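You operate a simulated robot arm through the tools that you are given. There is no shell and no other tool. Be economical: measure what you need, move in short steps, check, and stop when the job is done.

You run a simulated robot arm. Do the job below in one go: nothing can be reset, and whatever is moved stays where it is left.

TASK
Wax the middle of the red-dot nail brush's back in the clamping jig.
Fine: clamp it first and leave it clamped; use the green pad and the green box; pad back on the black mat, lid shut; the other brush stays unwaxed. Set down upright: green pad. A coat counts when it lies all over at full strength: go over it till it gets no stronger.

It is judged by the outcome, as a careful person would: the job done as asked, and still so three seconds after it is handed in. It fails if anything else is knocked over, pushed out of place, dropped, spilled or broken. Lids that push on must go on centred and level and be pressed home; caps that screw on are set level and turned clockwise until they are tight.

THE ROBOT
A 7-joint arm with a two-finger parallel gripper, fixed in place. Base frame: the origin is at the foot of the arm, x ahead of it, y to its left, z up; the work surface is at about z = 0. Units: mm, degrees, N and s.
With the tool pointing down near the work surface it reaches from about 220 to 580 mm from the base axis. Its first joint turns from -66.0 to 66.0 degrees. Payload 2.5 kg.
The TCP is the grasp point between the finger pads, 23 mm short of the fingertips. In the tool frame z runs along the fingers and y along their closing line. The gripper opens to 94 mm. The fingers are 38 mm wide and 10 mm thick; the gripper's body (54 by 96 mm) begins 39 mm behind the TCP.
Orientation is that of the tool frame in the base frame, as a unit quaternion [x, y, z, w]. With the fingers straight down and closing along the base's y, the tool's x points along the base's -x, its y along +y and its z along -z.

THE INTERFACE
- The arm moves only by the tool nudge_tool. Its argument "moves" is a list of rows, each a list of 3 entries, a list of its own where there are three numbers: the shift along the base's x, y, z in mm, then the turn, a rotation vector about the base's x, y, z in degrees, then the finger opening in mm, from 0 to 94. In form: [[[tx, ty, tz], [wx, wy, wz], claw], ...]. A call has 1 to 8 rows; each row shifts and turns the commanded pose from where the row before left it. Rows are played at 5 a second. More than 50 mm and 8.6 degrees between two rows, or a gripper value outside its range, and nothing of the call is played. A pose out of reach is approached as far as the arm can. The call stops where the force on the tool passes 50 N (or 10 N more than at its start, if that is more) or the arm is blocked; 0.2 s more then pass. The fingers move at their own pace (about 108 mm/s each) and stop on an object; they squeeze with about 23 N. The grip force told is the motor's: it shows also when the fingers shut on nothing. Time passes only in rows, and 0.2 s behind the last, so rows that do not move let the fingers close. The reply holds the time, the measured pose of the TCP, the force on the tool along the base axes, the opening and the grip force, in the units named above and with some noise, with the torque about the TCP (base axes, N m) and any sound that the robot's microphone picked up.
- Cameras (640 x 400 px; columns grow to the right, rows downward): "scene" is fixed at [98.1, -399, 548.1]; the picture's right is [0.95, -0.32, 0.00], its down [-0.17, -0.51, -0.85] and it looks along [0.27, 0.80, -0.53] (base axes); focal length 357 px, centre (320, 200). "wrist" rides on the gripper at [86, 16, -74] in the tool frame; the picture's right is [-0.18, 0.98, 0.00], its down [-0.58, -0.11, -0.81] and it looks along [-0.79, -0.15, 0.59] (tool axes); focal length 243 px, centre (320, 200). There is no depth. A picture from a camera that has moved, and an enlarged one, comes with that camera's place and axes in the base frame and with its lens.
- snapshot(camera): a new picture of that camera. It takes no simulated time.
- zoom(camera, box): a new picture of the part [left, top, right, bottom] of that camera's present view, enlarged. It takes no simulated time.
- close_job(): hands the job in; it is judged then, once.

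Go step by step. Nothing tells you positions but the pictures and the camera data: compare them with the known pose of the tool, close in by small moves and look again before you grip or let go. The budget is 120 turns and 84 pictures, counting those below and the enlarged ones. Unless the task says otherwise, let go and move clear before handing in, and close with one line.

The tools are called after ">>>" by a JSON object that holds its "name" and its "arguments". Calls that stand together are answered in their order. nudge_tool: Moves the arm, as the interface text tells. Its arguments: {"type":"object","properties":{"moves":{"type":"array","items":{"type":"array"}}},"required":["moves"]} The other tools are called the same way: snapshot (camera) takes a picture; zoom (camera, box) takes an enlarged picture of a part of a camera's view; close_job () hands the job in.

At the start:

```text
clock: 0.0
tcp_pos: [271.6, 295.0, 303.1]
tool_rot: [0.0, 1.0, 0.0, 0.0]
force: [-0.4, -0.6, -0.3]
moment: [0.0, -0.02, -0.02]
opening: 93.9
gripper_force: 0.1
```

scene: 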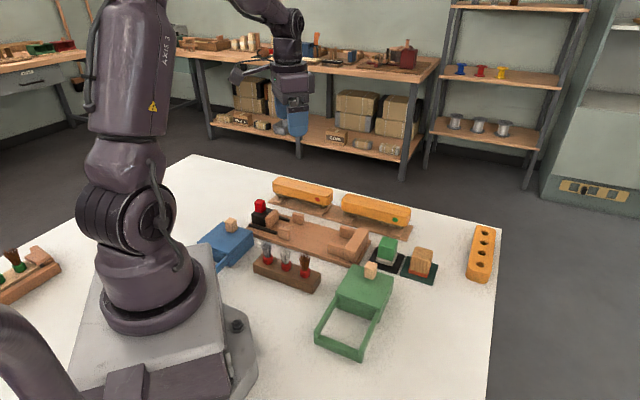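
wrist: 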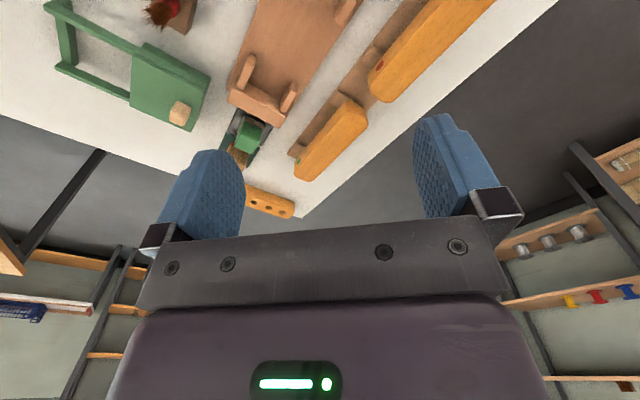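

I see two orange brushes, a jig, a green box with a lid, and a green pad on a mat. I'll look closer before moving.

>>> {"name": "zoom", "arguments": {"camera": "scene", "box": [240, 170, 400, 270]}}

>>> {"name": "zoom", "arguments": {"camera": "scene", "box": [300, 220, 460, 370]}}

>>> {"name": "zoom", "arguments": {"camera": "scene", "box": [180, 190, 380, 315]}}

```text
4.00 times, centred on (320, 220) of scene
camera zoom: at [98.1, -399.0, 548.1], right [0.95, -0.32, 0.0], down [-0.17, -0.51, -0.85], along [0.27, 0.8, -0.53], focal length 1427 px, centre (320, 120)
```

zoom: 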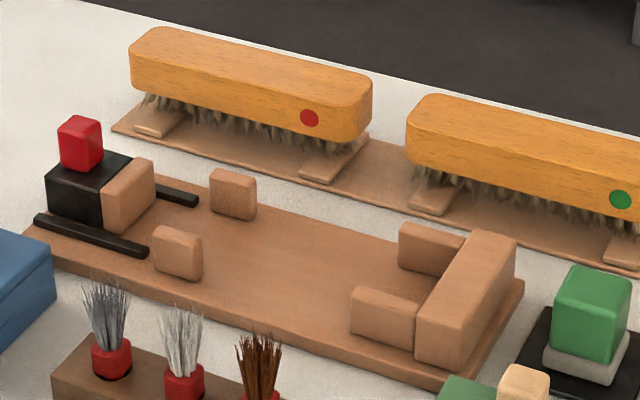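

```text
2.67 times, centred on (380, 295) of scene
camera zoom: at [98.1, -399.0, 548.1], right [0.95, -0.32, 0.0], down [-0.17, -0.51, -0.85], along [0.27, 0.8, -0.53], focal length 951 px, centre (160, -53)
```

zoom: 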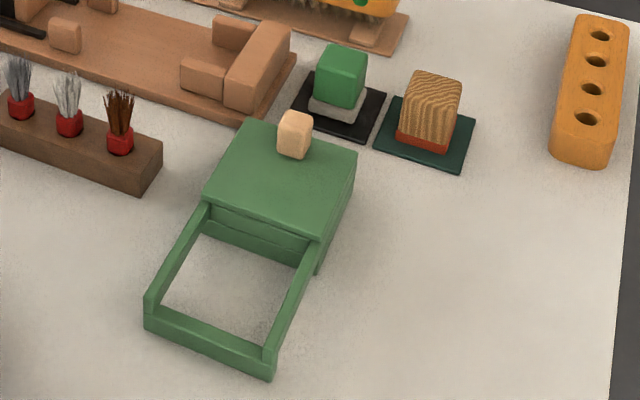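

```text
3.20 times, centred on (280, 252) of scene
camera zoom: at [98.1, -399.0, 548.1], right [0.95, -0.32, 0.0], down [-0.17, -0.51, -0.85], along [0.27, 0.8, -0.53], focal length 1142 px, centre (448, 32)
```

zoom: 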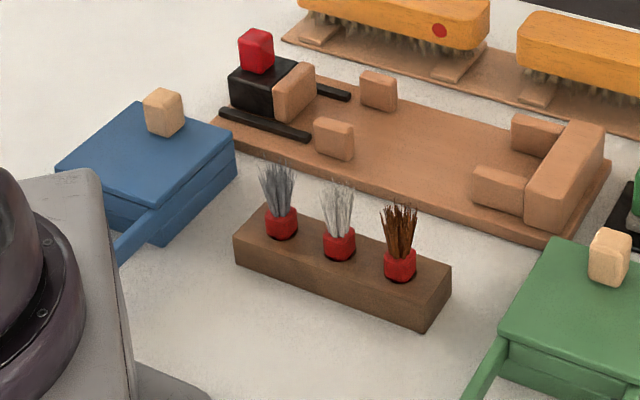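

The brushes and jig appear to run about -45° from the base x axis. I'll turn the tool to match and look with the wrist camera from above.

>>> {"name": "nudge_tool", "arguments": {"moves": [[[0, 0, 10], [0, 0, -7.5], 94], [[0, 0, 10], [0, 0, -7.5], 94], [[0, 0, 10], [0, 0, -7.5], 94], [[0, 0, 0], [0, 0, -7.5], 94], [[0, 0, 0], [0, 0, -7.5], 94], [[0, 0, 0], [0, 0, -7.5], 94]]}}

>>> {"name": "snapshot", "arguments": {"camera": "wrist"}}

```text
clock: 1.4
tcp_pos: [272.7, 293.8, 332.5]
tool_rot: [0.384, 0.923, -0.001, 0.0]
force: [0.7, 0.0, -0.2]
moment: [-0.04, 0.02, 0.01]
opening: 93.8
gripper_force: 0.0
```

```text
78 pictures are left
camera wrist: at [221.8, 367.8, 409.3], right [0.83, 0.56, 0.0], down [0.33, -0.49, 0.81], along [0.45, -0.67, -0.59], focal length 243 px, centre (320, 200)
```

wrist: 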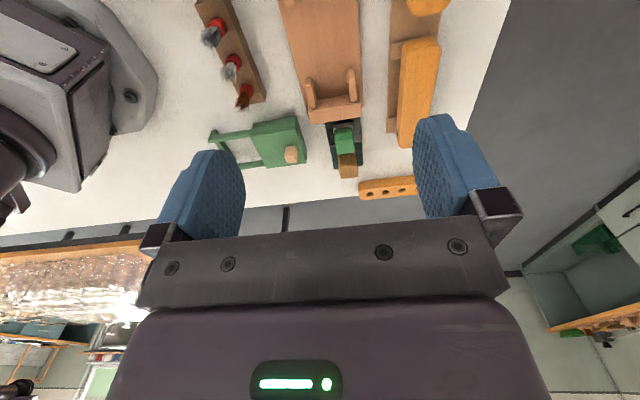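

The view is too oblique, so I'll tilt the tool until the wrist camera looks almost straight down and survey from there.

>>> {"name": "nudge_tool", "arguments": {"moves": [[[0, -5, 15], [6.64, 4.48, 0], 94], [[0, -5, 15], [6.64, 4.48, 0], 94], [[0, -5, 15], [6.64, 4.48, 0], 94], [[0, -5, 10], [6.64, 4.48, 0], 94], [[0, -5, 10], [6.64, 4.48, 0], 94], [[0, -5, 5], [6.64, 4.48, 0], 94]]}}

>>> {"name": "snapshot", "arguments": {"camera": "wrist"}}

```text
clock: 2.8
tcp_pos: [272.0, 265.4, 402.4]
tool_rot: [0.349, 0.844, 0.226, -0.34]
force: [0.5, -0.1, 0.7]
moment: [-0.02, 0.04, 0.0]
opening: 94.0
gripper_force: 0.1
```

```text
77 pictures are left
camera wrist: at [269.2, 267.4, 519.5], right [0.83, 0.56, 0.01], down [0.56, -0.82, 0.1], along [0.06, -0.08, -1.0], focal length 243 px, centre (320, 200)
```

wrist: 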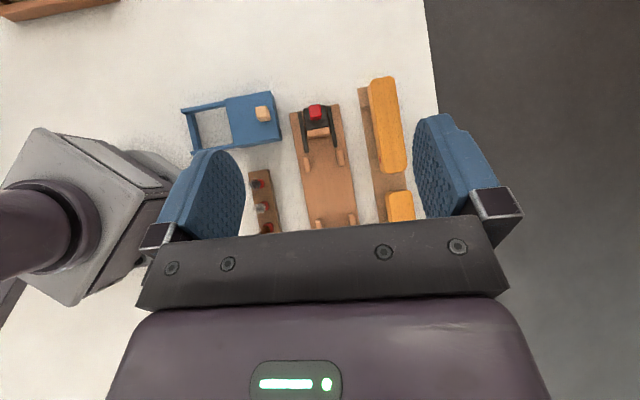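

>>> {"name": "zoom", "arguments": {"camera": "wrist", "box": [240, 60, 440, 240]}}

```text
2.22 times, centred on (340, 150) of wrist
camera zoom: at [269.2, 267.4, 519.5], right [0.83, 0.56, 0.01], down [0.56, -0.82, 0.1], along [0.06, -0.08, -1.0], focal length 539 px, centre (276, 311)
```

zoom: 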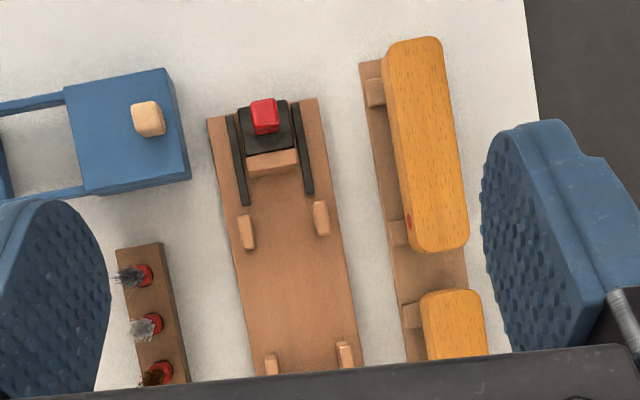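

The jig axis is near -46° with its centreline found, and the red-dot brush is centred near (322, 413) with its top at about z 58. I'll move the camera along the jig to see the stop, box and pad.

>>> {"name": "nudge_tool", "arguments": {"moves": [[[20, -36, 0], [0, 0, 0], 94], [[20, -36, 0], [0, 0, 0], 94], [[20, -36, 0], [0, 0, 0], 94], [[0, -30, 0], [0, 0, 0], 94], [[0, 0, 0], [0, 0, 0], 94]]}}

>>> {"name": "snapshot", "arguments": {"camera": "wrist"}}

>>> {"name": "zoom", "arguments": {"camera": "wrist", "box": [200, 60, 440, 240]}}

```text
clock: 4.0
tcp_pos: [332.7, 126.6, 403.6]
tool_rot: [0.35, 0.844, 0.225, -0.339]
force: [0.2, -0.2, 0.0]
moment: [-0.03, 0.02, 0.01]
opening: 94.0
gripper_force: 0.0
```

```text
75 pictures are left
camera wrist: at [329.1, 130.1, 519.2], right [0.83, 0.56, 0.01], down [0.56, -0.82, 0.1], along [0.06, -0.08, -1.0], focal length 243 px, centre (320, 200)
```

wrist: 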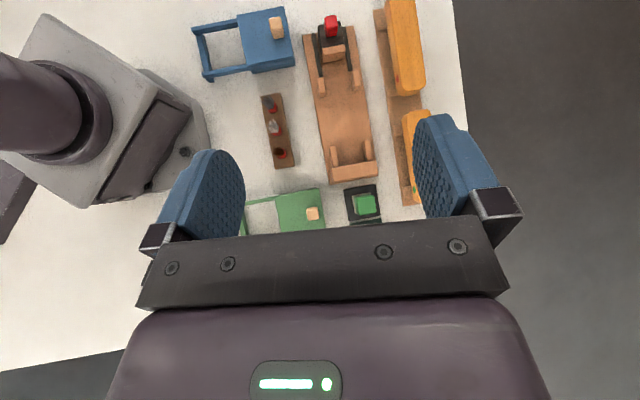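

```text
2.22 times, centred on (320, 150) of wrist
camera zoom: at [329.1, 130.1, 519.2], right [0.83, 0.56, 0.01], down [0.56, -0.82, 0.1], along [0.06, -0.08, -1.0], focal length 539 px, centre (320, 311)
```

zoom: 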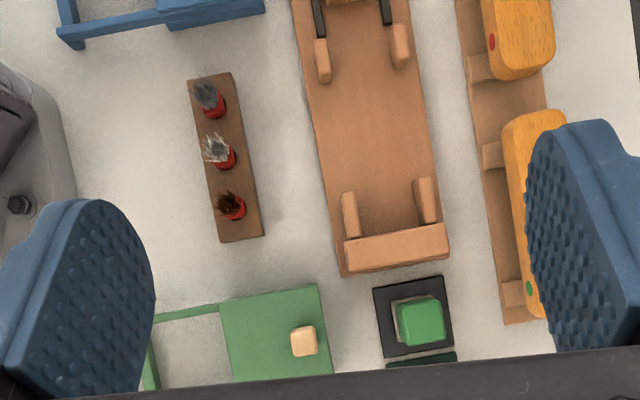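

The stop face is at about e=126 along the jig axis, and the brush is about 175 mm long and 44 mm wide. I'll straighten the tool and move above the red-dot brush.

>>> {"name": "nudge_tool", "arguments": {"moves": [[[-2, 48, -20], [-6.64, -4.48, 0], 94], [[-2, 48, -20], [-6.64, -4.48, 0], 94], [[-2, 48, -20], [-6.64, -4.48, 0], 94], [[-2, 48, -30], [-6.64, -4.48, 0], 94], [[-2, 48, -40], [-6.64, -4.48, 0], 94], [[0, 47, -20], [-6.64, -4.48, 0], 94], [[0, 0, -40], [0, 0, -0.8], 94], [[0, 0, -40], [0, 0, 0], 94]]}}

>>> {"name": "zoom", "arguments": {"camera": "scene", "box": [220, 110, 380, 210]}}

>>> {"name": "snapshot", "arguments": {"camera": "wrist"}}

```text
refused: row 1 steps farther than a row can; nothing moved
```

```text
4.00 times, centred on (300, 160) of scene
camera zoom: at [98.1, -399.1, 548.1], right [0.95, -0.32, 0.0], down [-0.17, -0.51, -0.85], along [0.27, 0.8, -0.53], focal length 1427 px, centre (400, 360)
```

zoom: 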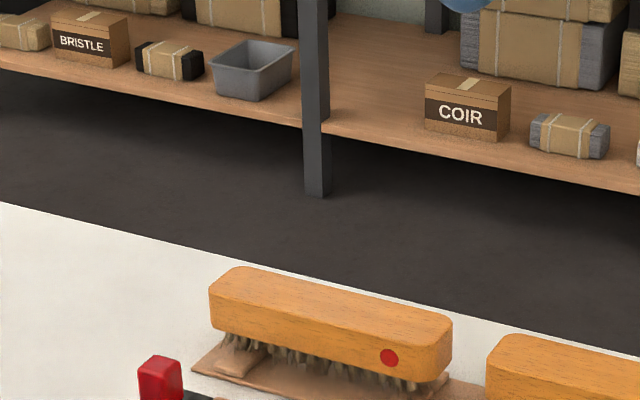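

```text
72 pictures are left
camera wrist: at [329.1, 130.1, 519.2], right [0.83, 0.56, 0.01], down [0.56, -0.82, 0.1], along [0.06, -0.08, -1.0], focal length 243 px, centre (320, 200)
```

wrist: 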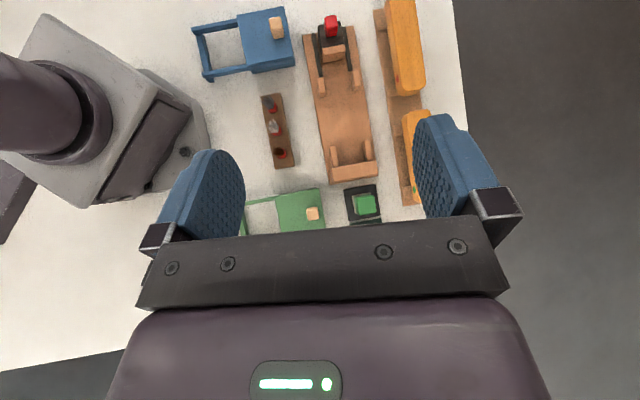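

The step was too long, so nothing moved. I'll split it into shorter ones.

>>> {"name": "nudge_tool", "arguments": {"moves": [[[-2, 40, -20], [-6.64, -4.48, 0], 94], [[-2, 40, -20], [-6.64, -4.48, 0], 94], [[-2, 40, -20], [-6.64, -4.48, 0], 94], [[-2, 40, -25], [-6.64, -4.48, 0], 94], [[-2, 40, -25], [-6.64, -4.48, 0], 94], [[0, 40, -25], [-6.64, -4.48, 0], 94], [[0, 40, -25], [0, 0, -0.8], 94], [[0, 7, -45], [0, 0, 0], 94]]}}

>>> {"name": "zoom", "arguments": {"camera": "scene", "box": [220, 110, 380, 210]}}

>>> {"name": "snapshot", "arguments": {"camera": "wrist"}}

```text
clock: 5.8
tcp_pos: [321.3, 412.8, 199.6]
tool_rot: [0.388, 0.921, -0.001, 0.001]
force: [-0.7, 0.2, -0.1]
moment: [0.03, 0.0, 0.03]
opening: 94.2
gripper_force: 0.1
```

```text
4.00 times, centred on (300, 160) of scene
camera zoom: at [98.1, -399.0, 548.1], right [0.95, -0.32, 0.0], down [-0.17, -0.51, -0.85], along [0.27, 0.8, -0.53], focal length 1427 px, centre (400, 360)
```

zoom: 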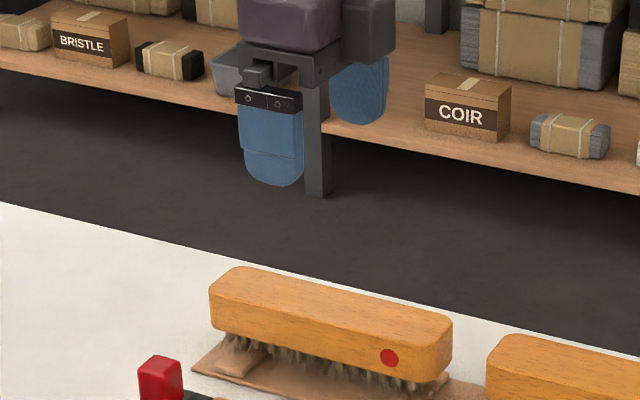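

```text
70 pictures are left
camera wrist: at [271.6, 487.7, 274.9], right [0.83, 0.55, 0.0], down [0.33, -0.49, 0.81], along [0.45, -0.67, -0.59], focal length 243 px, centre (320, 200)
```

wrist: 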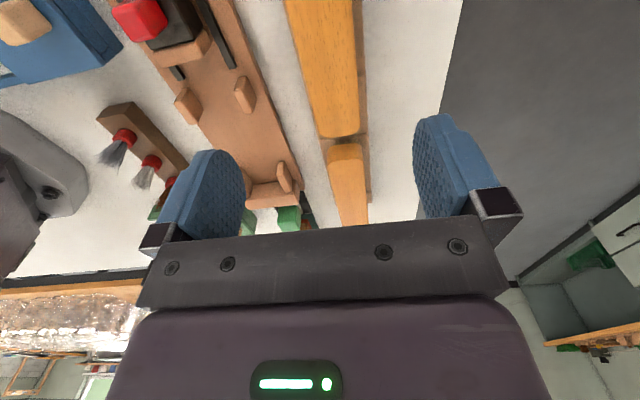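

>>> {"name": "nudge_tool", "arguments": {"moves": [[[0, 0, -40], [0, 0, 0], 94], [[0, 0, -30], [0, 0, 0], 94], [[0, 0, -25], [0, 0, 0], 94]]}}

>>> {"name": "zoom", "arguments": {"camera": "scene", "box": [240, 130, 400, 230]}}

>>> {"name": "snapshot", "arguments": {"camera": "wrist"}}

```text
clock: 6.6
tcp_pos: [321.5, 413.8, 103.6]
tool_rot: [0.389, 0.921, 0.0, 0.0]
force: [0.1, 0.5, -0.3]
moment: [0.0, 0.01, 0.02]
opening: 94.1
gripper_force: 0.0
```

```text
4.00 times, centred on (320, 180) of scene
camera zoom: at [98.1, -399.0, 548.1], right [0.95, -0.32, 0.0], down [-0.17, -0.51, -0.85], along [0.27, 0.8, -0.53], focal length 1427 px, centre (320, 280)
```

zoom: 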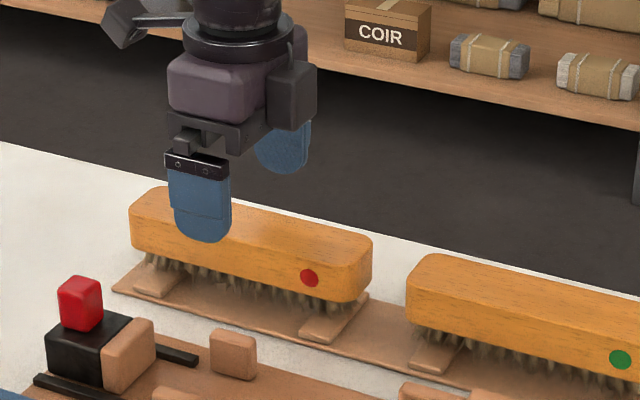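

```text
68 pictures are left
camera wrist: at [272.2, 487.1, 179.2], right [0.83, 0.55, 0.0], down [0.33, -0.49, 0.81], along [0.45, -0.67, -0.59], focal length 243 px, centre (320, 200)
```

wrist: 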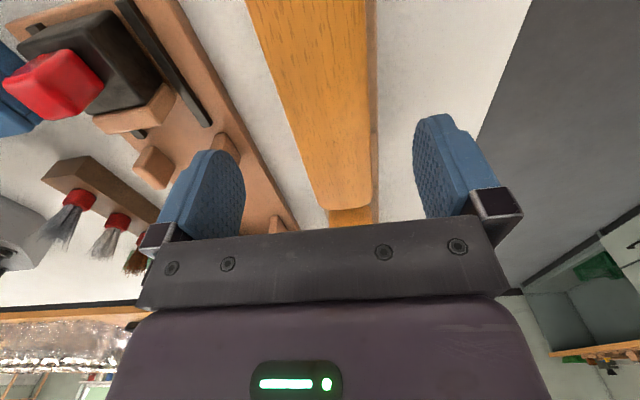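

The brush sits about 5 mm further out than the tool centre. I'll shift and descend to grip the wood.

>>> {"name": "nudge_tool", "arguments": {"moves": [[[3.6, 3.5, -20], [0, 0, 0], 94], [[0, 0, -18], [0, 0, 0], 94], [[0, 0, -15], [0, 0, 0], 94]]}}

>>> {"name": "snapshot", "arguments": {"camera": "wrist"}}

>>> {"name": "zoom", "arguments": {"camera": "scene", "box": [240, 130, 400, 230]}}

```text
clock: 7.4
tcp_pos: [326.0, 416.7, 48.5]
tool_rot: [0.388, 0.921, 0.0, 0.0]
force: [0.6, 0.5, -0.3]
moment: [0.02, -0.01, -0.02]
opening: 94.0
gripper_force: 0.1
```

```text
67 pictures are left
camera wrist: at [276.2, 491.3, 125.3], right [0.83, 0.55, 0.0], down [0.33, -0.49, 0.81], along [0.45, -0.67, -0.59], focal length 243 px, centre (320, 200)
```

wrist: 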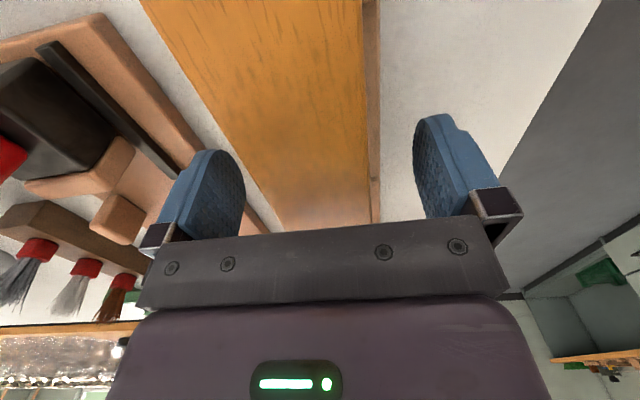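

```text
4.00 times, centred on (320, 180) of scene
camera zoom: at [98.1, -399.0, 548.1], right [0.95, -0.32, 0.0], down [-0.17, -0.51, -0.85], along [0.27, 0.8, -0.53], focal length 1427 px, centre (320, 280)
```

zoom: 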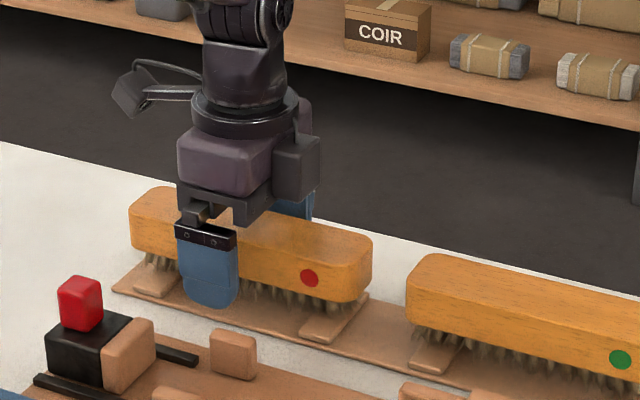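

Alignment looks good, so I'll shift slightly along the brush and close.

>>> {"name": "nudge_tool", "arguments": {"moves": [[[3.5, -3.6, 0], [0, 0, 0], 94], [[0, 0, 0], [0, 0, 0], 60], [[0, 0, 0], [0, 0, 0], 35], [[0, 0, 0], [0, 0, 0], 30], [[0, 0, 0], [0, 0, 0], 30]]}}

```text
clock: 8.6
tcp_pos: [328.8, 413.2, 50.4]
tool_rot: [0.39, 0.921, 0.0, 0.0]
force: [0.5, -1.2, 0.5]
moment: [-0.09, 0.01, 0.03]
opening: 46.1
gripper_force: 22.5
```

Gripped at 46 mm. I'll lift and carry it over the jig.

>>> {"name": "nudge_tool", "arguments": {"moves": [[[0, 0, 25], [0, 0, 0], 30], [[0, 0, 40], [0, 0, 0], 30], [[0, 0, 35], [0, 0, 0], 30], [[-7, -40, 0], [0, 0, 0], 30], [[-7, -40, 0], [0, 0, 0], 30], [[-7, -40, 0], [0, 0, 0], 30], [[-7.6, -41.2, 0], [0, 0, 0], 30], [[0, 0, 0], [0, 0, 0], 30]]}}

>>> {"name": "snapshot", "arguments": {"camera": "wrist"}}

>>> {"name": "zoom", "arguments": {"camera": "scene", "box": [230, 140, 390, 280]}}

```text
clock: 10.4
tcp_pos: [300.1, 251.6, 150.9]
tool_rot: [0.389, 0.921, 0.0, 0.001]
force: [0.1, 0.5, -1.8]
moment: [-0.01, 0.01, 0.02]
opening: 45.9
gripper_force: 23.3
```

```text
65 pictures are left
camera wrist: at [250.8, 326.1, 226.5], right [0.83, 0.55, 0.0], down [0.33, -0.49, 0.81], along [0.45, -0.67, -0.59], focal length 243 px, centre (320, 200)
```

wrist: 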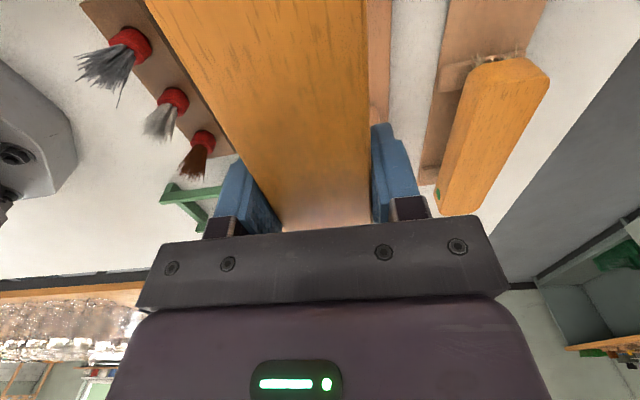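

```text
2.86 times, centred on (310, 210) of scene
camera zoom: at [98.1, -399.1, 548.1], right [0.95, -0.32, 0.0], down [-0.17, -0.51, -0.85], along [0.27, 0.8, -0.53], focal length 1019 px, centre (349, 171)
```

zoom: 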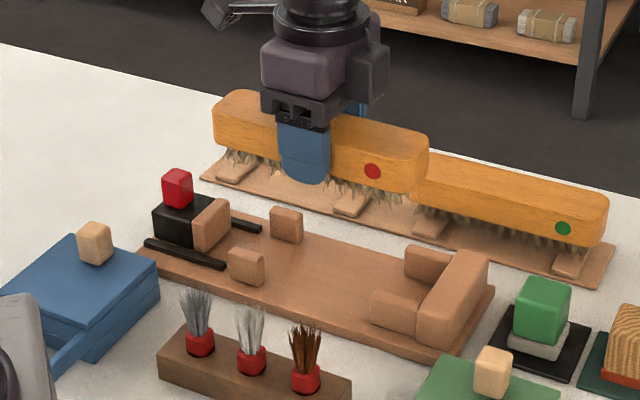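

The brush hangs level. I'll back off about 3 mm from the stop and lower partway to check alignment.

>>> {"name": "nudge_tool", "arguments": {"moves": [[[-2, 2, -25], [0, 0, 0], 30], [[0, 0, -25], [0, 0, 0], 30], [[0, 0, 0], [0, 0, 0], 30]]}}

>>> {"name": "zoom", "arguments": {"camera": "scene", "box": [240, 170, 400, 270]}}

>>> {"name": "snapshot", "arguments": {"camera": "wrist"}}

```text
clock: 11.2
tcp_pos: [297.7, 254.3, 99.1]
tool_rot: [0.39, 0.921, -0.001, 0.0]
force: [0.5, 0.3, -1.9]
moment: [0.01, 0.0, 0.01]
opening: 46.1
gripper_force: 23.3
```

```text
4.00 times, centred on (320, 220) of scene
camera zoom: at [98.1, -399.0, 548.1], right [0.95, -0.32, 0.0], down [-0.17, -0.51, -0.85], along [0.27, 0.8, -0.53], focal length 1427 px, centre (320, 120)
```

zoom: 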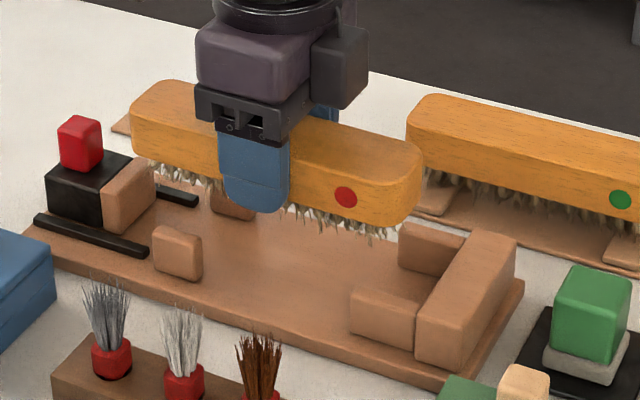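

```text
62 pictures are left
camera wrist: at [248.2, 329.1, 175.4], right [0.83, 0.55, 0.0], down [0.33, -0.49, 0.81], along [0.45, -0.67, -0.59], focal length 243 px, centre (320, 200)
```

wrist: 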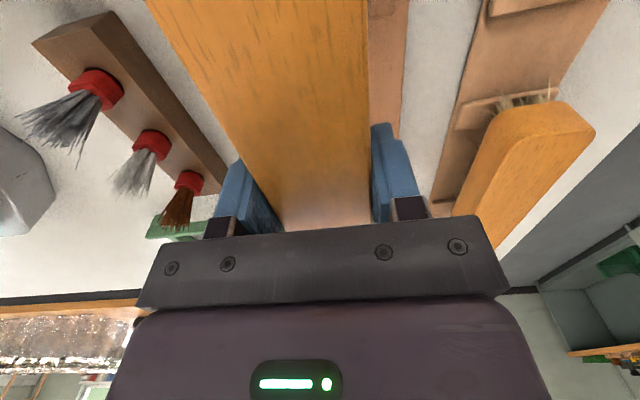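

>>> {"name": "nudge_tool", "arguments": {"moves": [[[1.4, -1.4, -12], [0, 0, 0], 30], [[0, 0, -10], [0, 0, 0], 30], [[0, 0, 0], [0, 0, 0], 30]]}}

>>> {"name": "zoom", "arguments": {"camera": "scene", "box": [240, 170, 400, 270]}}

```text
clock: 12.0
tcp_pos: [298.8, 253.9, 77.9]
tool_rot: [0.389, 0.921, -0.001, -0.001]
force: [0.1, 0.5, -2.6]
moment: [-0.04, -0.04, 0.0]
opening: 45.8
gripper_force: 23.4
```

```text
4.00 times, centred on (320, 220) of scene
camera zoom: at [98.1, -399.0, 548.1], right [0.95, -0.32, 0.0], down [-0.17, -0.51, -0.85], along [0.27, 0.8, -0.53], focal length 1427 px, centre (320, 120)
```

zoom: 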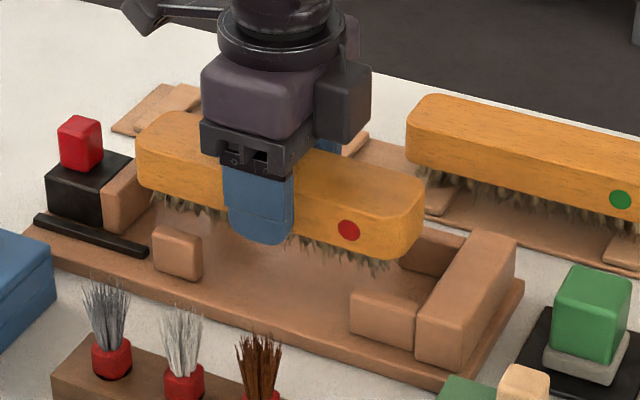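

>>> {"name": "nudge_tool", "arguments": {"moves": [[[0, 0, -8], [0, 0, 0], 30], [[0, 0, -6], [0, 0, 0], 30], [[0, 0, -3], [0, 0, 0], 30], [[0, 0, 0], [0, 0, 0], 30]]}}

>>> {"name": "zoom", "arguments": {"camera": "scene", "box": [240, 170, 400, 270]}}

```text
clock: 13.0
tcp_pos: [297.3, 253.6, 61.2]
tool_rot: [0.389, 0.921, 0.0, 0.0]
force: [-0.5, 0.0, -2.4]
moment: [0.01, 0.0, 0.01]
opening: 46.0
gripper_force: 23.1
```

```text
4.00 times, centred on (320, 220) of scene
camera zoom: at [98.1, -399.0, 548.1], right [0.95, -0.32, 0.0], down [-0.17, -0.51, -0.85], along [0.27, 0.8, -0.53], focal length 1427 px, centre (320, 120)
```

zoom: 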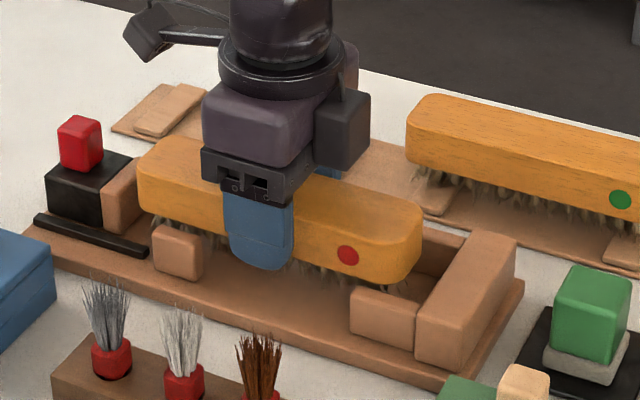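

>>> {"name": "nudge_tool", "arguments": {"moves": [[[0, 0, -4], [0, 0, 0], 30], [[0, 0, -3], [0, 0, 0], 30], [[0, 0, -2], [0, 0, 0], 30], [[0, 0, -2], [0, 0, 0], 30], [[0, 0, 0], [0, 0, 0], 30]]}}

```text
clock: 14.2
tcp_pos: [299.2, 253.4, 50.6]
tool_rot: [0.389, 0.921, 0.001, 0.001]
force: [-1.7, -1.3, 13.4]
moment: [0.18, 0.52, 0.23]
opening: 45.9
gripper_force: 22.7
```

>>> {"name": "zoom", "arguments": {"camera": "scene", "box": [240, 170, 400, 270]}}

>>> {"name": "snapshot", "arguments": {"camera": "wrist"}}

```text
4.00 times, centred on (320, 220) of scene
camera zoom: at [98.1, -399.1, 548.1], right [0.95, -0.32, 0.0], down [-0.17, -0.51, -0.85], along [0.27, 0.8, -0.53], focal length 1427 px, centre (320, 120)
```

zoom: 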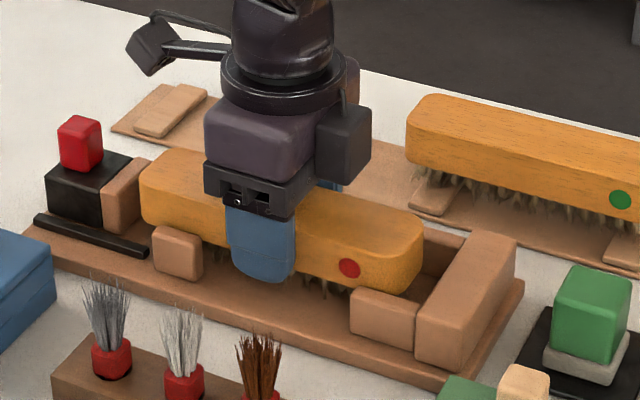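

```text
58 pictures are left
camera wrist: at [250.3, 327.4, 126.8], right [0.83, 0.55, 0.0], down [0.33, -0.49, 0.81], along [0.45, -0.67, -0.59], focal length 243 px, centre (320, 200)
```

wrist: 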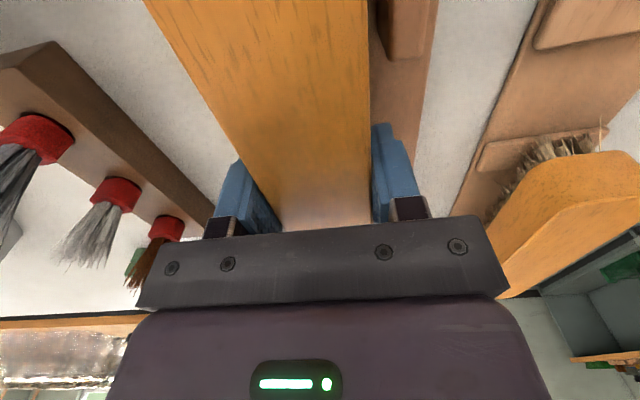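

Contact is felt at the seating height. I'll release gently and check how it sits.

>>> {"name": "nudge_tool", "arguments": {"moves": [[[0, 0, 0.5], [0, 0, 0], 50], [[0, 0, 0], [0, 0, 0], 62], [[0, 0, 0], [0, 0, 0], 70], [[0, 0, 30], [0, 0, 0], 70], [[0, 0, 40], [0, 0, 0], 70], [[0, 0, 40], [0, 0, 0], 70]]}}

>>> {"name": "zoom", "arguments": {"camera": "scene", "box": [240, 170, 400, 270]}}

```text
clock: 15.6
tcp_pos: [300.1, 255.3, 160.7]
tool_rot: [0.389, 0.921, -0.001, 0.0]
force: [-0.2, -0.4, 0.1]
moment: [-0.01, 0.0, -0.02]
opening: 70.0
gripper_force: 0.2
```

```text
4.00 times, centred on (320, 220) of scene
camera zoom: at [98.1, -399.0, 548.1], right [0.95, -0.32, 0.0], down [-0.17, -0.51, -0.85], along [0.27, 0.8, -0.53], focal length 1427 px, centre (320, 120)
```

zoom: 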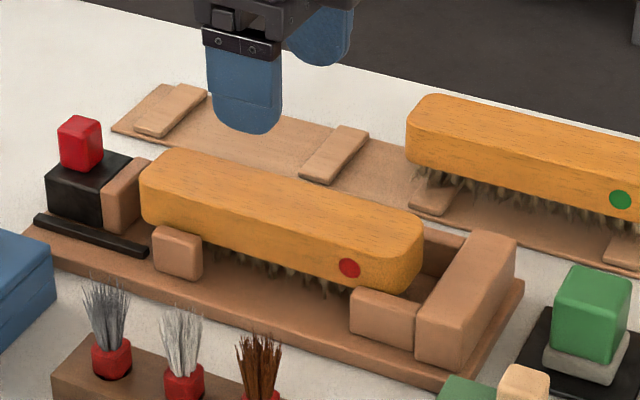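

The brush is seated between the guides. Next I'll move over the red knob of the jaw and check alignment.

>>> {"name": "nudge_tool", "arguments": {"moves": [[[-34, 33, 0], [0, 0, 0], 70], [[-34, 34, 0], [0, 0, 0], 70], [[-34, 34, -10], [0, 0, 0], 70], [[0, 0, -30], [0, 0, 0], 70], [[0, 0, 0], [0, 0, 0], 70]]}}

>>> {"name": "snapshot", "arguments": {"camera": "wrist"}}

>>> {"name": "zoom", "arguments": {"camera": "scene", "box": [200, 150, 360, 250]}}

```text
clock: 16.8
tcp_pos: [196.5, 355.8, 120.4]
tool_rot: [0.389, 0.921, 0.0, 0.0]
force: [-1.0, 0.2, -0.5]
moment: [0.02, -0.04, -0.03]
opening: 70.2
gripper_force: 0.0
```

```text
56 pictures are left
camera wrist: at [148.0, 429.1, 195.6], right [0.83, 0.55, 0.0], down [0.33, -0.49, 0.81], along [0.45, -0.67, -0.59], focal length 243 px, centre (320, 200)
```

wrist: 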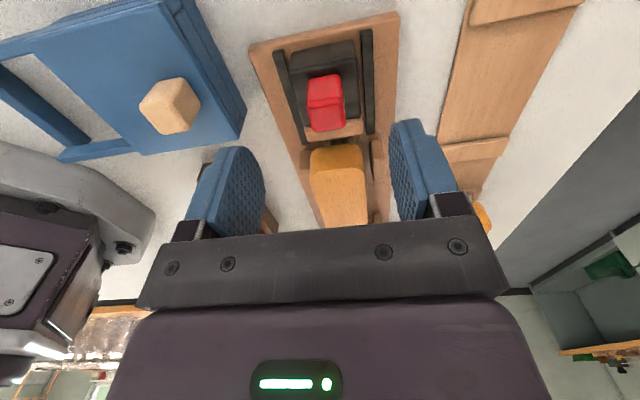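

```text
4.00 times, centred on (280, 200) of scene
camera zoom: at [98.1, -399.0, 548.1], right [0.95, -0.32, 0.0], down [-0.17, -0.51, -0.85], along [0.27, 0.8, -0.53], focal length 1427 px, centre (480, 200)
```

zoom: 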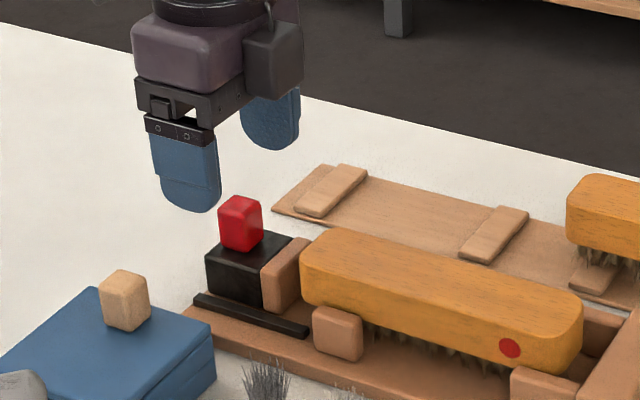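

The knob is nearly centred, about 3 mm further out, with its top near z 70. I'll shift, descend and grip it.

>>> {"name": "nudge_tool", "arguments": {"moves": [[[2.4, 2.3, -20], [0, 0, 0], 70], [[0, 0, -20], [0, 0, 0], 60], [[0, 0, -13], [0, 0, 0], 50], [[0, 0, 0], [0, 0, 0], 30], [[0, 0, 0], [0, 0, 0], 12], [[0, 0, 0], [0, 0, 0], 10], [[0, 0, 0], [0, 0, 0], 10]]}}

>>> {"name": "zoom", "arguments": {"camera": "scene", "box": [200, 150, 360, 250]}}

```text
clock: 18.4
tcp_pos: [201.2, 357.4, 68.7]
tool_rot: [0.388, 0.922, 0.003, 0.001]
force: [21.2, 21.2, -19.5]
moment: [-0.2, 0.65, 0.97]
opening: 21.7
gripper_force: 45.0
```

```text
4.00 times, centred on (280, 200) of scene
camera zoom: at [98.1, -399.0, 548.1], right [0.95, -0.32, 0.0], down [-0.17, -0.51, -0.85], along [0.27, 0.8, -0.53], focal length 1427 px, centre (480, 200)
```

zoom: 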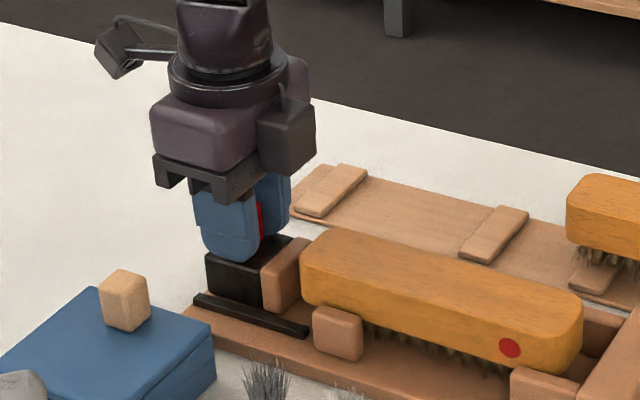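

Gripped, but with a sideways load toward +n. I'll ease it off.

>>> {"name": "nudge_tool", "arguments": {"moves": [[[1, 1, 0.5], [0, 0, 0], 10], [[0, 0, 0], [0, 0, 0], 10]]}}

```text
clock: 19.0
tcp_pos: [201.8, 356.5, 67.6]
tool_rot: [0.389, 0.921, 0.001, 0.001]
force: [16.6, 13.1, -10.6]
moment: [-0.07, 0.41, 0.83]
opening: 21.7
gripper_force: 45.0
```

>>> {"name": "nudge_tool", "arguments": {"moves": [[[1.5, 1.2, 0.7], [0, 0, 0], 12], [[0, 0, 0], [0, 0, 0], 16]]}}

```text
clock: 19.6
tcp_pos: [201.6, 356.3, 67.0]
tool_rot: [0.387, 0.922, -0.002, 0.0]
force: [4.6, -0.3, -10.9]
moment: [0.9, -0.03, 0.94]
opening: 21.8
gripper_force: 44.6
```

Load is mostly relieved. Now I'll slide the jaw toward the brush along the jig axis.

>>> {"name": "nudge_tool", "arguments": {"moves": [[[2.8, -2.9, -0.5], [0, 0, 0], 12], [[2.8, -2.9, 0], [0, 0, 0], 12], [[2.8, -2.9, 0], [0, 0, 0], 12], [[2.8, -2.9, 0], [0, 0, 0], 12]]}}

```text
clock: 20.6
tcp_pos: [211.2, 346.4, 68.5]
tool_rot: [0.389, 0.921, -0.002, -0.001]
force: [-9.5, -3.9, 3.5]
moment: [0.45, 0.04, 1.16]
opening: 21.8
gripper_force: 44.4
```

>>> {"name": "nudge_tool", "arguments": {"moves": [[[2.8, -2.9, 0], [0, 0, 0], 12], [[2.8, -2.9, 0], [0, 0, 0], 12], [[2.1, -2.2, 0], [0, 0, 0], 12], [[2.1, -2.2, 0], [0, 0, 0], 12]]}}

>>> {"name": "zoom", "arguments": {"camera": "scene", "box": [230, 170, 390, 270]}}

```text
clock: 21.6
tcp_pos: [220.9, 338.5, 68.8]
tool_rot: [0.387, 0.922, 0.0, -0.002]
force: [-27.4, 0.6, 12.1]
moment: [-0.3, -0.88, 0.84]
opening: 21.7
gripper_force: 45.3
```

```text
4.00 times, centred on (310, 220) of scene
camera zoom: at [98.1, -399.1, 548.1], right [0.95, -0.32, 0.0], down [-0.17, -0.51, -0.85], along [0.27, 0.8, -0.53], focal length 1427 px, centre (360, 120)
```

zoom: 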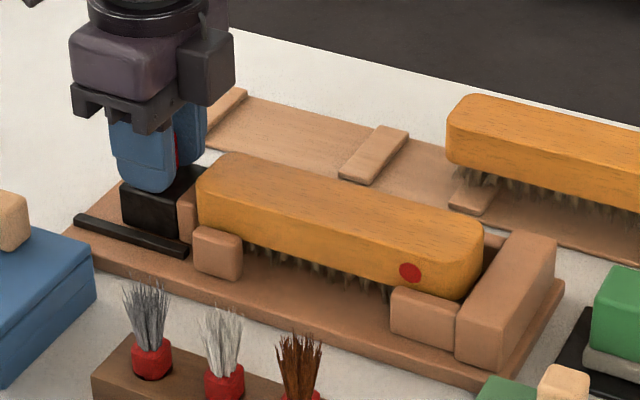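

The jaw has reached the brush. I'll correct a small outward drift and keep pushing to the stop.

>>> {"name": "nudge_tool", "arguments": {"moves": [[[0.6, -2.8, -0.5], [0, 0, 0], 12], [[2, -2.2, 0], [0, 0, 0], 12], [[2, -2.2, 0], [0, 0, 0], 12]]}}

```text
clock: 22.4
tcp_pos: [221.3, 335.7, 66.5]
tool_rot: [0.384, 0.923, 0.005, -0.004]
force: [-22.3, 39.4, -5.5]
moment: [-0.56, 0.54, 0.21]
opening: 22.0
gripper_force: 45.2
```

>>> {"name": "zoom", "arguments": {"camera": "scene", "box": [230, 170, 390, 270]}}

>>> {"name": "nudge_tool", "arguments": {"moves": [[[1, -1.2, 0], [0, 0, 0], 12], [[1, -1.2, 0], [0, 0, 0], 12]]}}

```text
4.00 times, centred on (310, 220) of scene
camera zoom: at [98.1, -399.0, 548.1], right [0.95, -0.32, 0.0], down [-0.17, -0.51, -0.85], along [0.27, 0.8, -0.53], focal length 1427 px, centre (360, 120)
```

zoom: 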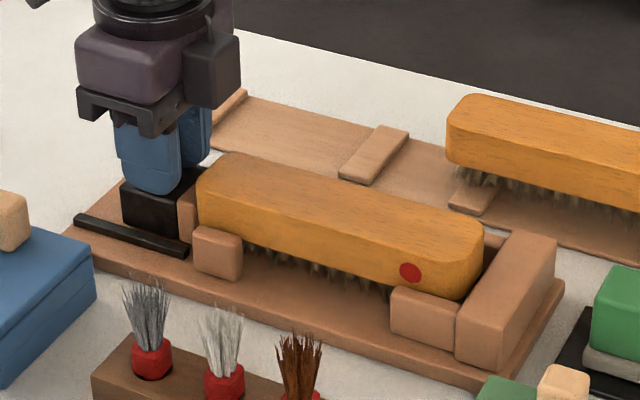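

```text
clock: 22.8
tcp_pos: [223.8, 335.7, 67.6]
tool_rot: [0.384, 0.924, 0.006, -0.005]
force: [0.3, 4.5, -1.4]
moment: [-0.52, 0.73, -0.08]
opening: 21.8
gripper_force: 44.7
stopped in row 2: the force on the tool passed its limit at 58 N (the readings are from after the stop); the commanded pose is now the measured one
```

The jaw stopped hard at 58 N with no more travel. I'll release, rise and inspect the clamp.

>>> {"name": "nudge_tool", "arguments": {"moves": [[[0, 0, 0], [0, 0, 0], 30], [[0, 0, 0], [0, 0, 0], 60], [[0, 0, 20], [0, 0, 0], 60], [[0, 0, 40], [0, 0, 0], 60], [[0, 0, 30], [0, 0, 0], 60]]}}

>>> {"name": "zoom", "arguments": {"camera": "scene", "box": [230, 170, 390, 270]}}

>>> {"name": "snapshot", "arguments": {"camera": "wrist"}}

```text
clock: 24.0
tcp_pos: [221.0, 333.0, 156.8]
tool_rot: [0.383, 0.924, 0.005, -0.005]
force: [0.2, 0.4, -0.6]
moment: [0.0, -0.01, -0.01]
opening: 59.9
gripper_force: 0.0
```

```text
4.00 times, centred on (310, 220) of scene
camera zoom: at [98.1, -399.0, 548.1], right [0.95, -0.32, 0.0], down [-0.17, -0.51, -0.85], along [0.27, 0.8, -0.53], focal length 1427 px, centre (360, 120)
```

zoom: 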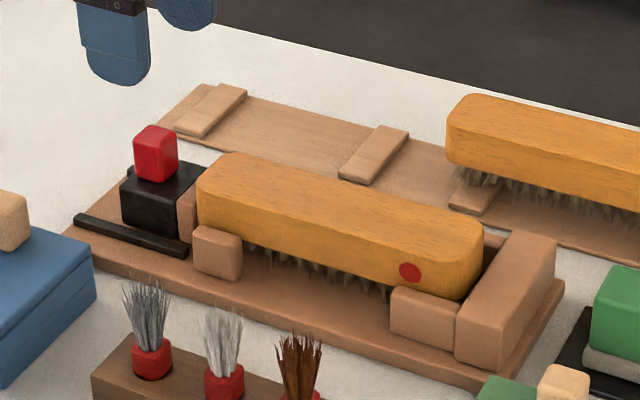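

```text
50 pictures are left
camera wrist: at [171.3, 405.4, 233.9], right [0.83, 0.56, 0.0], down [0.34, -0.5, 0.8], along [0.45, -0.66, -0.6], focal length 243 px, centre (320, 200)
```

wrist: 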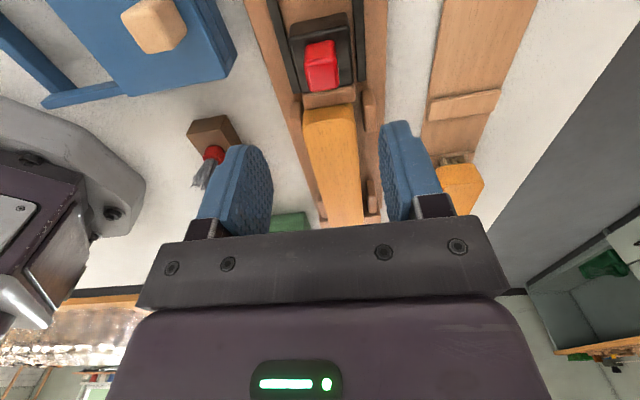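

The jaw stays put against the brush. I'll move to a near-vertical view over the jig, box and pad to confirm stop contact and measure the rest.

>>> {"name": "nudge_tool", "arguments": {"moves": [[[0, 0, 30], [-0.75, -0.3, -0.75], 60], [[20, -30, 30], [6.64, 4.48, 0], 60], [[23, -34, 26], [6.64, 4.48, 0], 60], [[23, -34, 26], [6.64, 4.48, 0], 60], [[23, -34, 26], [6.64, 4.48, 0], 60], [[23, -34, 26], [6.64, 4.48, 0], 60], [[23, -34, 26], [6.64, 4.48, 0], 60], [[23, -34, 26], [0, 0, 0], 60]]}}

>>> {"name": "nudge_tool", "arguments": {"moves": [[[20, -34, 20], [0, 0, 0], 60], [[0, 0, 0], [0, 0, 0], 60]]}}

>>> {"name": "snapshot", "arguments": {"camera": "wrist"}}

>>> {"name": "zoom", "arguments": {"camera": "wrist", "box": [220, 0, 460, 150]}}

```text
clock: 25.8
tcp_pos: [381.4, 100.4, 374.7]
tool_rot: [0.355, 0.842, 0.223, -0.341]
force: [0.0, -0.1, -0.3]
moment: [0.03, 0.05, 0.01]
opening: 60.1
gripper_force: 0.0
```

```text
clock: 26.4
tcp_pos: [400.7, 67.0, 393.9]
tool_rot: [0.355, 0.841, 0.222, -0.342]
force: [-0.7, -0.2, -0.1]
moment: [-0.01, 0.0, 0.0]
opening: 59.9
gripper_force: 0.0
```

```text
49 pictures are left
camera wrist: at [399.4, 70.1, 510.5], right [0.83, 0.55, -0.01], down [0.55, -0.83, 0.1], along [0.05, -0.08, -1.0], focal length 243 px, centre (320, 200)
```

wrist: 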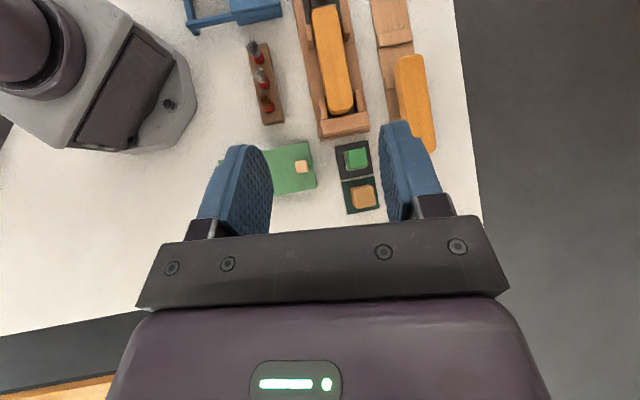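

```text
2.67 times, centred on (340, 75) of wrist
camera zoom: at [399.4, 70.1, 510.5], right [0.83, 0.55, -0.01], down [0.55, -0.83, 0.1], along [0.05, -0.08, -1.0], focal length 647 px, centre (267, 533)
```

zoom: 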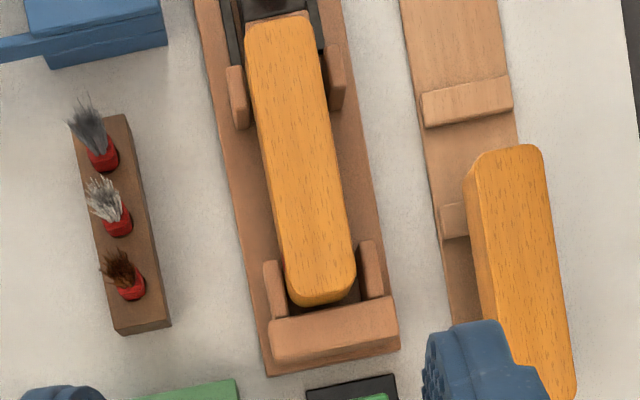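

The brush end meets the stop, so it's clamped. Now I'll zoom on the green box and pad.

>>> {"name": "zoom", "arguments": {"camera": "wrist", "box": [230, 120, 400, 226]}}

>>> {"name": "zoom", "arguments": {"camera": "scene", "box": [300, 220, 460, 370]}}

```text
3.76 times, centred on (315, 173) of wrist
camera zoom: at [399.4, 70.1, 510.5], right [0.83, 0.55, -0.01], down [0.55, -0.83, 0.1], along [0.05, -0.08, -1.0], focal length 913 px, centre (339, 302)
```

zoom: 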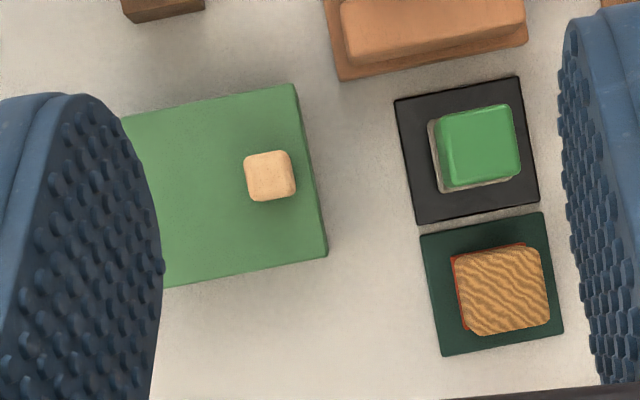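

```text
2.67 times, centred on (380, 295) of scene
camera zoom: at [98.1, -399.1, 548.1], right [0.95, -0.32, 0.0], down [-0.17, -0.51, -0.85], along [0.27, 0.8, -0.53], focal length 951 px, centre (160, -53)
```

zoom: 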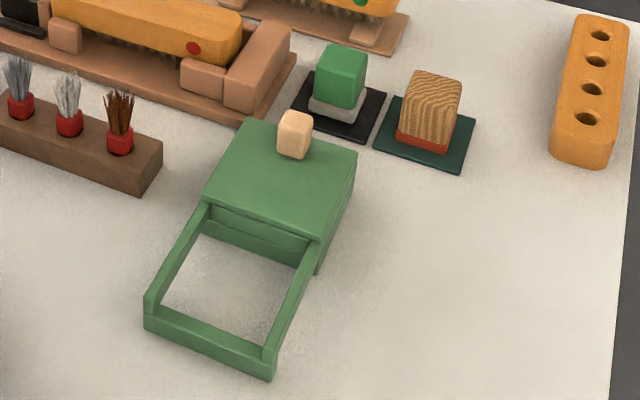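

Lid knob top is near (362, 66, 71) and the pad handle near (440, 135) with its top at z 50. I'll straighten the tool and go above the green box's lid knob.

>>> {"name": "nudge_tool", "arguments": {"moves": [[[-7, 0, -44], [-6.64, -4.48, 0], 60], [[-7, 0, -44], [-6.64, -4.48, 0], 60], [[-7, 0, -44], [-6.64, -4.48, 0], 60], [[-7, 0, -44], [-6.64, -4.48, 0], 60], [[-7, 0, -44], [-6.64, -4.48, 0], 60], [[-4, -1, -44], [-6.64, -4.48, 0], 60], [[0, 0, 0], [0, 0, 0], 60]]}}

>>> {"name": "snapshot", "arguments": {"camera": "wrist"}}

>>> {"name": "zoom", "arguments": {"camera": "scene", "box": [300, 200, 460, 370]}}

```text
clock: 28.0
tcp_pos: [361.5, 66.2, 130.0]
tool_rot: [0.389, 0.921, -0.001, 0.0]
force: [0.5, -1.0, 0.1]
moment: [0.0, 0.02, -0.02]
opening: 60.2
gripper_force: 0.2
```

```text
45 pictures are left
camera wrist: at [312.3, 140.9, 204.6], right [0.83, 0.55, 0.0], down [0.33, -0.49, 0.81], along [0.45, -0.67, -0.59], focal length 243 px, centre (320, 200)
```

wrist: 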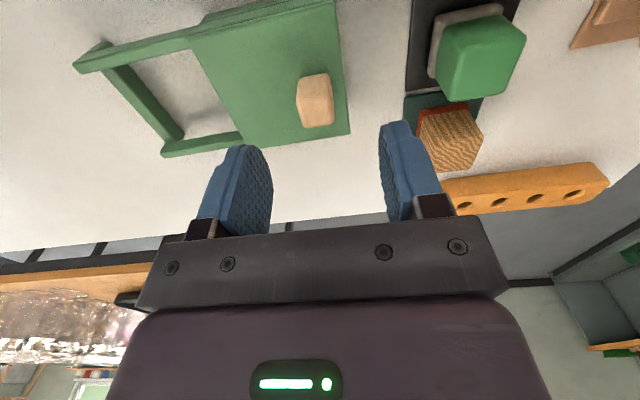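

```text
2.35 times, centred on (380, 285) of scene
camera zoom: at [98.1, -399.0, 548.1], right [0.95, -0.32, 0.0], down [-0.17, -0.51, -0.85], along [0.27, 0.8, -0.53], focal length 839 px, centre (179, 0)
```

zoom: 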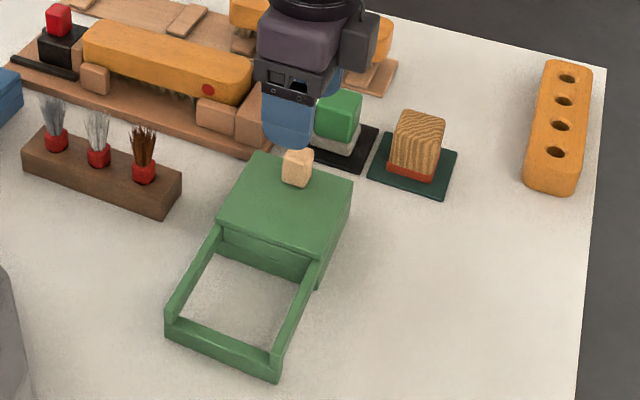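

>>> {"name": "nudge_tool", "arguments": {"moves": [[[1.4, -2.8, -20], [0, 0, 0], 60], [[0, 0, -20], [0, 0, 0], 55], [[0, 0, -14], [0, 0, 0], 45], [[0, 0, 0], [0, 0, 0], 30], [[0, 0, 0], [0, 0, 0], 18], [[0, 0, 0], [0, 0, 0], 12]]}}

>>> {"name": "zoom", "arguments": {"camera": "scene", "box": [300, 220, 460, 370]}}

```text
clock: 29.4
tcp_pos: [361.8, 63.2, 74.6]
tool_rot: [0.388, 0.922, -0.001, 0.0]
force: [-4.0, -9.6, 1.3]
moment: [0.32, 0.23, 0.81]
opening: 21.8
gripper_force: 45.2
```

```text
2.67 times, centred on (380, 295) of scene
camera zoom: at [98.1, -399.0, 548.1], right [0.95, -0.32, 0.0], down [-0.17, -0.51, -0.85], along [0.27, 0.8, -0.53], focal length 951 px, centre (160, -53)
```

zoom: 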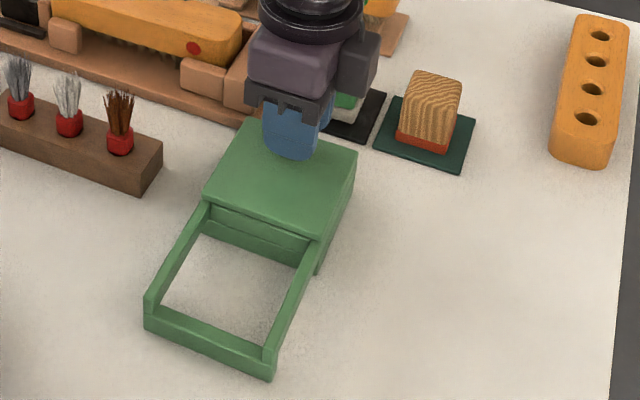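

Knob gripped. I'll slide the lid toward the frame in small steps.

>>> {"name": "nudge_tool", "arguments": {"moves": [[[-3.6, -3.5, 0], [0, 0, 0], 12], [[-4.3, -4.2, 0], [0, 0, 0], 12], [[-4.3, -4.2, 0], [0, 0, 0], 12], [[0, 0, 0], [0, 0, 0], 12]]}}

>>> {"name": "zoom", "arguments": {"camera": "scene", "box": [300, 220, 460, 370]}}

```text
clock: 30.4
tcp_pos: [349.6, 51.5, 75.0]
tool_rot: [0.389, 0.921, -0.001, -0.001]
force: [8.5, -9.3, -34.7]
moment: [-0.1, -0.29, 0.85]
opening: 22.0
gripper_force: 45.3
```

```text
2.67 times, centred on (380, 295) of scene
camera zoom: at [98.2, -399.0, 548.1], right [0.95, -0.32, 0.0], down [-0.17, -0.51, -0.85], along [0.27, 0.8, -0.53], focal length 951 px, centre (160, -53)
```

zoom: 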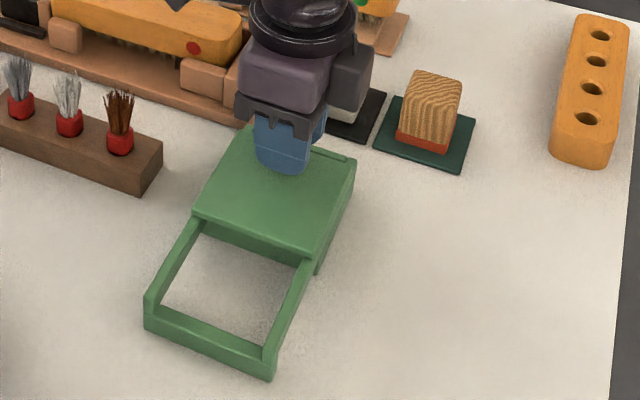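

>>> {"name": "nudge_tool", "arguments": {"moves": [[[-3.5, -5, -0.7], [0, 0, 0], 12], [[-4.2, -4.3, 0], [0, 0, 0], 12], [[-4.2, -4.3, 0], [0, 0, 0], 12], [[-4.2, -4.3, 0], [0, 0, 0], 12], [[0, 0, 0], [0, 0, 0], 12]]}}

```text
clock: 31.6
tcp_pos: [334.0, 35.8, 75.0]
tool_rot: [0.387, 0.922, 0.001, -0.001]
force: [-12.1, 12.7, 21.1]
moment: [-0.1, 0.03, 0.74]
opening: 21.6
gripper_force: 45.6
```

>>> {"name": "nudge_tool", "arguments": {"moves": [[[-4.9, -3.6, 0.5], [0, 0, 0], 12], [[-4.25, -4.25, 0], [0, 0, 0], 12], [[-4.25, -4.25, 0], [0, 0, 0], 12], [[-4.25, -4.25, 0], [0, 0, 0], 12], [[0, 0, 0], [0, 0, 0], 12]]}}

```text
clock: 32.8
tcp_pos: [316.6, 18.4, 74.9]
tool_rot: [0.388, 0.922, 0.001, 0.001]
force: [-9.9, 9.0, -6.6]
moment: [-0.3, -0.49, 0.8]
opening: 21.5
gripper_force: 45.1
```

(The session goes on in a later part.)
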